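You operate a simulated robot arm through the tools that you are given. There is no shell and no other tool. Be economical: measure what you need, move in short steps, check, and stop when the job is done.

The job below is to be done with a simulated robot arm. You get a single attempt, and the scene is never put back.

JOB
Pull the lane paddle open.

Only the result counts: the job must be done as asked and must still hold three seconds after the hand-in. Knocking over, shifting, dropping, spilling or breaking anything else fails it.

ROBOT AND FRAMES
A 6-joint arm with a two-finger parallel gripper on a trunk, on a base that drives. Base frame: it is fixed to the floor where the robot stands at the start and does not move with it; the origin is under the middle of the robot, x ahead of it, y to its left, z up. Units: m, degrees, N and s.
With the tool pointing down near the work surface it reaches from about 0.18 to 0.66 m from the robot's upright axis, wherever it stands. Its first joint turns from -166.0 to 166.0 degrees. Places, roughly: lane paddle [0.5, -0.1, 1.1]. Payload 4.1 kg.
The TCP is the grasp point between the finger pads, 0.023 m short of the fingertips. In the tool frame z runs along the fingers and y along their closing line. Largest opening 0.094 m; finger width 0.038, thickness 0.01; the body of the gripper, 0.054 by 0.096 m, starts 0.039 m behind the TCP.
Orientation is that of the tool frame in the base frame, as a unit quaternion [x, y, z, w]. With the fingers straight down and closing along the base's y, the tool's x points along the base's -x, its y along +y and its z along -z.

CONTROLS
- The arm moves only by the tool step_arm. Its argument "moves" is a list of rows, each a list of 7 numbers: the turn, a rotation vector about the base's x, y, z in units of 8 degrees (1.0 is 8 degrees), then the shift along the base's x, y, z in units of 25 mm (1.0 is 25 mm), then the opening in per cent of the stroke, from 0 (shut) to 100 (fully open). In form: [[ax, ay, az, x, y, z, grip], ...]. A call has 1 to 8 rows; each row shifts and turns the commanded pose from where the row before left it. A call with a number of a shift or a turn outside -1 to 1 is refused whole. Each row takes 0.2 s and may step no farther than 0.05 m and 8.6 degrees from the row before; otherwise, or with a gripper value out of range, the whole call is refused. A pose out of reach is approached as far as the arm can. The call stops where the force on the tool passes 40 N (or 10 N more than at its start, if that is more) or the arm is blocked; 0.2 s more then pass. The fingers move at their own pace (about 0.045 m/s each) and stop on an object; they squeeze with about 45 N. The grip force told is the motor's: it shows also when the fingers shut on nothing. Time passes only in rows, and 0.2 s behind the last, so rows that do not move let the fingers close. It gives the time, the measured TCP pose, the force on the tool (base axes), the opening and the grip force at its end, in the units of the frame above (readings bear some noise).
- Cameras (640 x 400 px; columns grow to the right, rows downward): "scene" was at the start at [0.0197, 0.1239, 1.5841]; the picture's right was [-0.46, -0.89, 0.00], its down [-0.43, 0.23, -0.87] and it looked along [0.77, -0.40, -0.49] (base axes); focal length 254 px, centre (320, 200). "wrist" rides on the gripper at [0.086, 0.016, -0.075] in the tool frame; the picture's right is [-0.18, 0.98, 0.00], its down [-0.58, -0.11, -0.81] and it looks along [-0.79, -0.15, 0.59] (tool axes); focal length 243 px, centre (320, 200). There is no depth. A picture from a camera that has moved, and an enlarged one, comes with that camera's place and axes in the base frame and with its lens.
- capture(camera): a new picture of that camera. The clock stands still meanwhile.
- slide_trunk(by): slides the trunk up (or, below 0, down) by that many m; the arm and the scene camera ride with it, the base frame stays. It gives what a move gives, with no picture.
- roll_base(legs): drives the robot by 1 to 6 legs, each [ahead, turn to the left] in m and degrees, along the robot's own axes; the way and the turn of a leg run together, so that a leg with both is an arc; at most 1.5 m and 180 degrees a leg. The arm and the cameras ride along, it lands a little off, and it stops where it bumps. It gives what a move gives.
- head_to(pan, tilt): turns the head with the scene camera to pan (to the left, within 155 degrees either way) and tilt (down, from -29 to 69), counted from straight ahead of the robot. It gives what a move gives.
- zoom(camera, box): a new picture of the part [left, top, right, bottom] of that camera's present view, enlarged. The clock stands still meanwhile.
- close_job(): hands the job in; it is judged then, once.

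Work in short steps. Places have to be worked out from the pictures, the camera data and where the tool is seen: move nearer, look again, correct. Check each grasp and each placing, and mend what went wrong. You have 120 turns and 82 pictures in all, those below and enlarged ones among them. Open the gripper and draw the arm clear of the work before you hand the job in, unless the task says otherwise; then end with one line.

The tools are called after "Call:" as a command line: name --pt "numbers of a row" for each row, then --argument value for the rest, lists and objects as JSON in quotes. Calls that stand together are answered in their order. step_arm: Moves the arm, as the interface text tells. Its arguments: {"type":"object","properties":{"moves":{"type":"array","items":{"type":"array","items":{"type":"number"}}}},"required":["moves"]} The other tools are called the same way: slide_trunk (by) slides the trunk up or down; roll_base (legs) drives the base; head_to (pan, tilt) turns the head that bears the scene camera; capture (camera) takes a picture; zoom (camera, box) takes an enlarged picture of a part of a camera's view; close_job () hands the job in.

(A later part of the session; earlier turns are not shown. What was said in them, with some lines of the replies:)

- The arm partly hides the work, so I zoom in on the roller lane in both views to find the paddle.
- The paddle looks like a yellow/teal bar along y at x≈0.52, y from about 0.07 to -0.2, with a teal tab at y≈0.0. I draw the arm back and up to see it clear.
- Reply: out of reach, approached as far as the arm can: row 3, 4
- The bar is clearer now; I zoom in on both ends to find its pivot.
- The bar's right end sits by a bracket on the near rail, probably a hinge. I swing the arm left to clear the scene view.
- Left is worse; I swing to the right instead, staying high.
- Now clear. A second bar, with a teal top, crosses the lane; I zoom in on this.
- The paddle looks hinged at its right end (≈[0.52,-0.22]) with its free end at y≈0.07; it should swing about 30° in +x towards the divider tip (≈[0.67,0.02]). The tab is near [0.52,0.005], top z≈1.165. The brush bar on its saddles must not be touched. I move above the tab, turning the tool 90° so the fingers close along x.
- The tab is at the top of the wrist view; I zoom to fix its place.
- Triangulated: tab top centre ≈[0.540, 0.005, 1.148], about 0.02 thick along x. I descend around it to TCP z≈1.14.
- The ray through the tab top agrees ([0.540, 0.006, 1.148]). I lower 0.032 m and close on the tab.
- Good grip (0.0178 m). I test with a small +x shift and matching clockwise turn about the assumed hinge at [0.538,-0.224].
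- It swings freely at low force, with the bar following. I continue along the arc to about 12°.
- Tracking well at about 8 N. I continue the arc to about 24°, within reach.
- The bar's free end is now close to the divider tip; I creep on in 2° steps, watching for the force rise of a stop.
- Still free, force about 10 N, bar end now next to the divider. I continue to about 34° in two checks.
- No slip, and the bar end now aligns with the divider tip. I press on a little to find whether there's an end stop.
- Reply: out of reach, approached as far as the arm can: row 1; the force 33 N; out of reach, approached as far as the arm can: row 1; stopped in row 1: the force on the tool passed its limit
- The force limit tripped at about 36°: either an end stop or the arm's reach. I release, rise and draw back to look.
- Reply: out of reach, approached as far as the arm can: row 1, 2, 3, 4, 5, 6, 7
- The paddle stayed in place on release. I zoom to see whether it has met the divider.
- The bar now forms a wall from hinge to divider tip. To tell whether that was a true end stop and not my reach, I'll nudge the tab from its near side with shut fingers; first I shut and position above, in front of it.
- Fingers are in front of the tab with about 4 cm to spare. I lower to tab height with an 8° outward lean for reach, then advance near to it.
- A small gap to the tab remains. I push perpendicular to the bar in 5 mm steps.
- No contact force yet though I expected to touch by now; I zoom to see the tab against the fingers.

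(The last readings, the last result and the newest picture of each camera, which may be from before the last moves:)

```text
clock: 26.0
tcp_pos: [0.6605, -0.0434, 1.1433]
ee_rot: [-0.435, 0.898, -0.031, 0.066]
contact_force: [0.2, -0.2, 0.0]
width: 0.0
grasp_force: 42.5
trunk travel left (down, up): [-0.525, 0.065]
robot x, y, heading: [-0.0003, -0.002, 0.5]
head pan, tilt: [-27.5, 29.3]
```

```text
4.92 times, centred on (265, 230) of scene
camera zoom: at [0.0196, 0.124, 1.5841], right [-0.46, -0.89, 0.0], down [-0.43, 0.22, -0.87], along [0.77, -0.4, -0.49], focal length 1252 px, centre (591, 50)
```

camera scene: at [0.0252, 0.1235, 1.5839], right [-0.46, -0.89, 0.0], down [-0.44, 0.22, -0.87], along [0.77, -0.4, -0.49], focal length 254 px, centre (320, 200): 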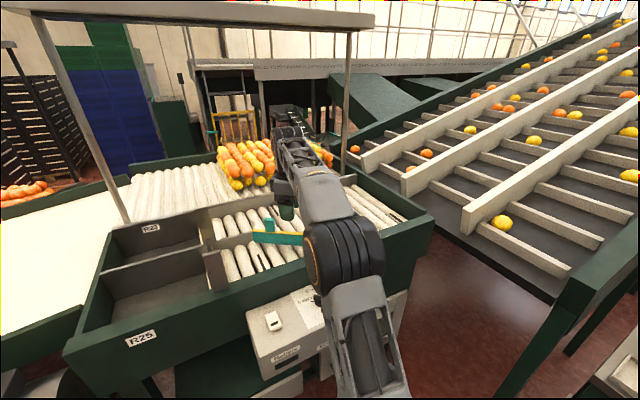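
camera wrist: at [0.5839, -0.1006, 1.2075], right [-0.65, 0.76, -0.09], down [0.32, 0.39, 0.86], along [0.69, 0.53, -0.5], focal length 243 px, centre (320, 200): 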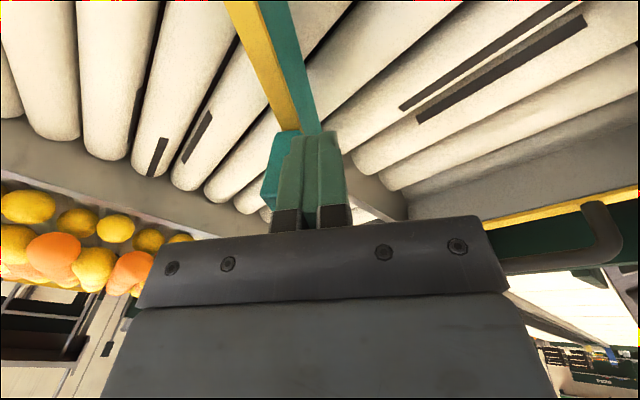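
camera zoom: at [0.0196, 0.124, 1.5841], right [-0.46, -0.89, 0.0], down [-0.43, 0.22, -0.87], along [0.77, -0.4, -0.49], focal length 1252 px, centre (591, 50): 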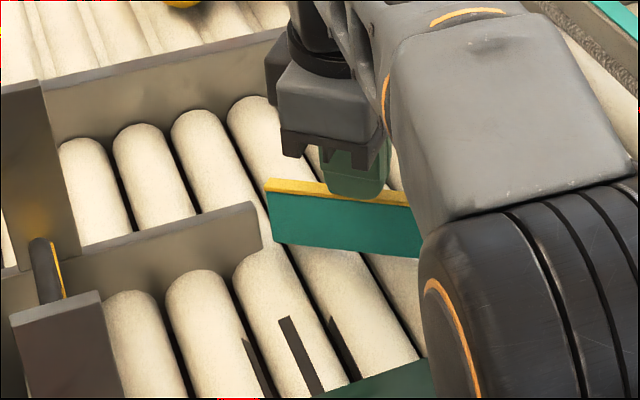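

The bar moved on past the divider tip with hardly any force, so the earlier 40 N was my reach limit, not a stop. I keep pushing to find the true end of travel.

Call:
step_arm --pt "0 0 -0.15 0.3 -0.26 -0.1 0" --pt "0 0 -0.15 0.3 -0.26 0 0" --pt "0 0 -0.15 0.3 -0.27 0 0" --pt "0 0 0 0 0 0 0"

Call:
zoom --camera "scene" --box '[190, 160, 390, 285]'

Call:
capture --camera "wrist"

```text
clock: 26.8
tcp_pos: [0.6745, -0.0523, 1.1405]
ee_rot: [-0.411, 0.909, -0.026, 0.06]
contact_force: [-23.3, 8.2, 4.9]
width: 0.0
grasp_force: 42.4
trunk travel left (down, up): [-0.525, 0.065]
robot x, y, heading: [0.0003, 0.0002, 0.2]
head pan, tilt: [-27.5, 29.3]
stopped in row 4: the force on the tool passed its limit (the readings are from after the stop); the commanded pose is now the measured one
```

```text
3.20 times, centred on (290, 222) of scene
camera zoom: at [0.0132, 0.1255, 1.5842], right [-0.46, -0.89, 0.0], down [-0.43, 0.22, -0.87], along [0.78, -0.4, -0.49], focal length 814 px, centre (416, 128)
```

zoom: 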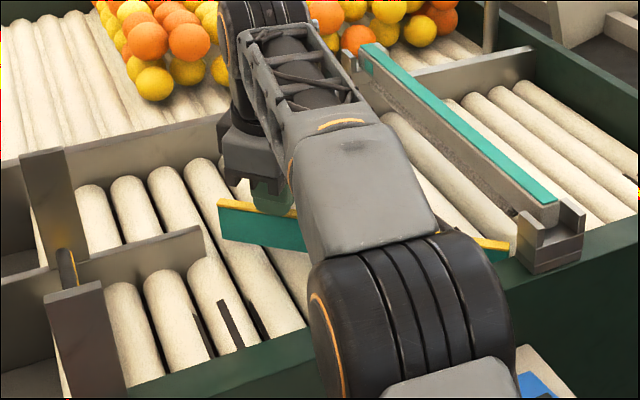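

```text
39 pictures are left
camera wrist: at [0.5956, -0.1082, 1.2059], right [-0.61, 0.79, -0.08], down [0.36, 0.36, 0.86], along [0.71, 0.5, -0.5], focal length 243 px, centre (320, 200)
```

wrist: 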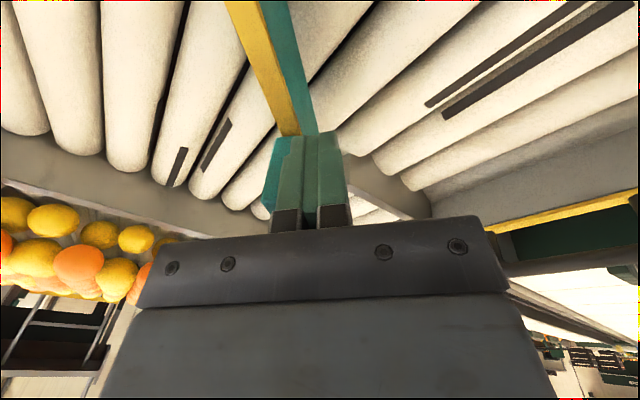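

Now a real reaction normal to the bar (-23, +8 N after exceeding 40) without any reach warning: an end stop at about 43°. One gentle nudge to confirm.

Call:
step_arm --pt "0 0 0 0.12 -0.1 0 0" --pt "0 0 0 0 0 0 0"

Call:
step_arm --pt "0 0 0 0.12 -0.1 0 0" --pt "0 0 0 0 0 0 0"

```text
clock: 27.2
tcp_pos: [0.674, -0.0545, 1.1397]
ee_rot: [-0.411, 0.909, -0.022, 0.056]
contact_force: [-25.2, 9.1, 5.9]
width: 0.0
grasp_force: 42.4
trunk travel left (down, up): [-0.525, 0.065]
robot x, y, heading: [-0.0002, 0.002, 0.6]
head pan, tilt: [-27.5, 29.3]
stopped in row 2: the force on the tool passed its limit (the readings are from after the stop); the commanded pose is now the measured one
```

```text
clock: 27.6
tcp_pos: [0.6747, -0.0532, 1.139]
ee_rot: [-0.412, 0.909, -0.019, 0.053]
contact_force: [-24.2, 7.9, 7.0]
width: 0.0
grasp_force: 42.0
trunk travel left (down, up): [-0.525, 0.065]
robot x, y, heading: [-0.0019, -0.0007, 0.8]
head pan, tilt: [-27.5, 29.3]
stopped in row 1: the force on the tool passed its limit (the readings are from after the stop); the commanded pose is now the measured one
```

The arm no longer advances: the paddle is at its end stop. I back off normal to the bar, rise, level the tool and open the gripper.

Call:
step_arm --pt "0 0 0 -0.4 0.3 0 0" --pt "0 0 0 -0.5 0.4 0 0" --pt "0 0 0 -0.2 0 1 0" --pt "0 0 0 -0.3 0 1 0" --pt "0 0 0 -0.6 0 1 0" --pt "0 0 0 -1 0 1 0" --pt "0 0 0 -1 0 1 0"

Call:
step_arm --pt "0 0.7 0 -1 -0.4 0.8 50" --pt "0 0 0 -1 -0.8 0.3 100" --pt "0 0 0 -1 -1 0.3 100" --pt "0 0 0 -1 -1 0 100" --pt "0 0 0 -1 -1 0 100" --pt "0 0 0 -1 -1 0 100" --pt "0 0 0 -1 -1 0 100" --pt "0 0 0 -1 -1 0 100"

Call:
capture --camera "scene"

Call:
zoom --camera "scene" --box '[190, 160, 390, 285]'

```text
clock: 29.2
tcp_pos: [0.5783, -0.0376, 1.2617]
ee_rot: [-0.411, 0.91, -0.02, 0.054]
contact_force: [-0.5, 0.5, -0.6]
width: 0.0002
grasp_force: 42.2
trunk travel left (down, up): [-0.525, 0.065]
robot x, y, heading: [-0.001, -0.0026, 0.6]
head pan, tilt: [-27.5, 29.3]
```

```text
clock: 31.0
tcp_pos: [0.3809, -0.2178, 1.2967]
ee_rot: [-0.413, 0.911, 0.0, 0.01]
contact_force: [-0.3, -0.2, -0.2]
width: 0.094
grasp_force: 0.1
trunk travel left (down, up): [-0.525, 0.065]
robot x, y, heading: [0.0036, -0.0051, 0.8]
head pan, tilt: [-27.5, 29.3]
```

```text
38 pictures are left
camera scene: at [0.017, 0.1239, 1.5841], right [-0.45, -0.89, 0.0], down [-0.44, 0.22, -0.87], along [0.78, -0.4, -0.49], focal length 254 px, centre (320, 200)
```

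scene: 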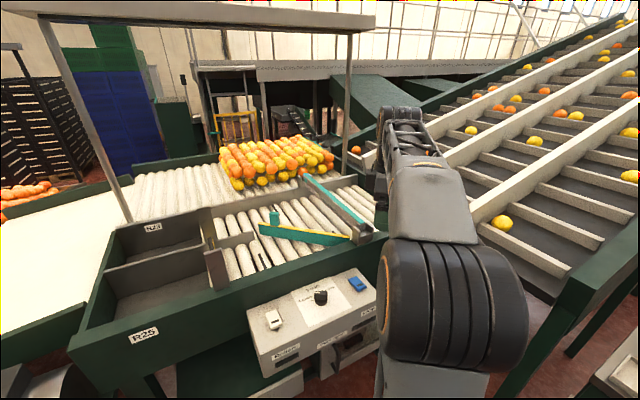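

```text
3.20 times, centred on (290, 222) of scene
camera zoom: at [0.017, 0.1239, 1.5841], right [-0.45, -0.89, 0.0], down [-0.44, 0.22, -0.87], along [0.78, -0.4, -0.49], focal length 814 px, centre (416, 128)
```

zoom: 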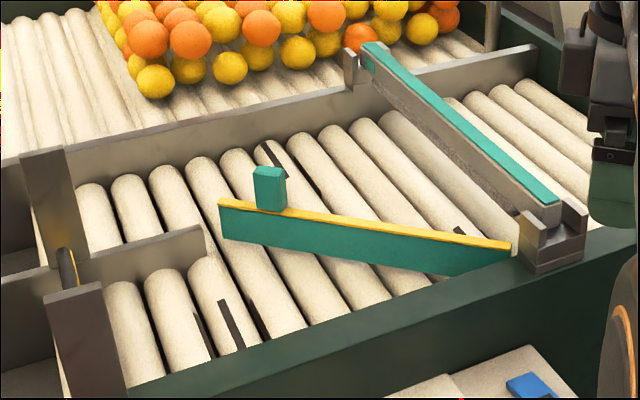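

The paddle stands swung open at about 40–43°, against its stop and holding without the gripper. The brush bar and everything else look undisturbed, and the arm is clear, so I hand in.

Call:
close_job

```text
The job is handed in.
```

The lane paddle is swung open to its end stop, about 40–43° from the near rail, and it held there after I let go; the gripper is open, the arm is clear and nothing else looks moved.
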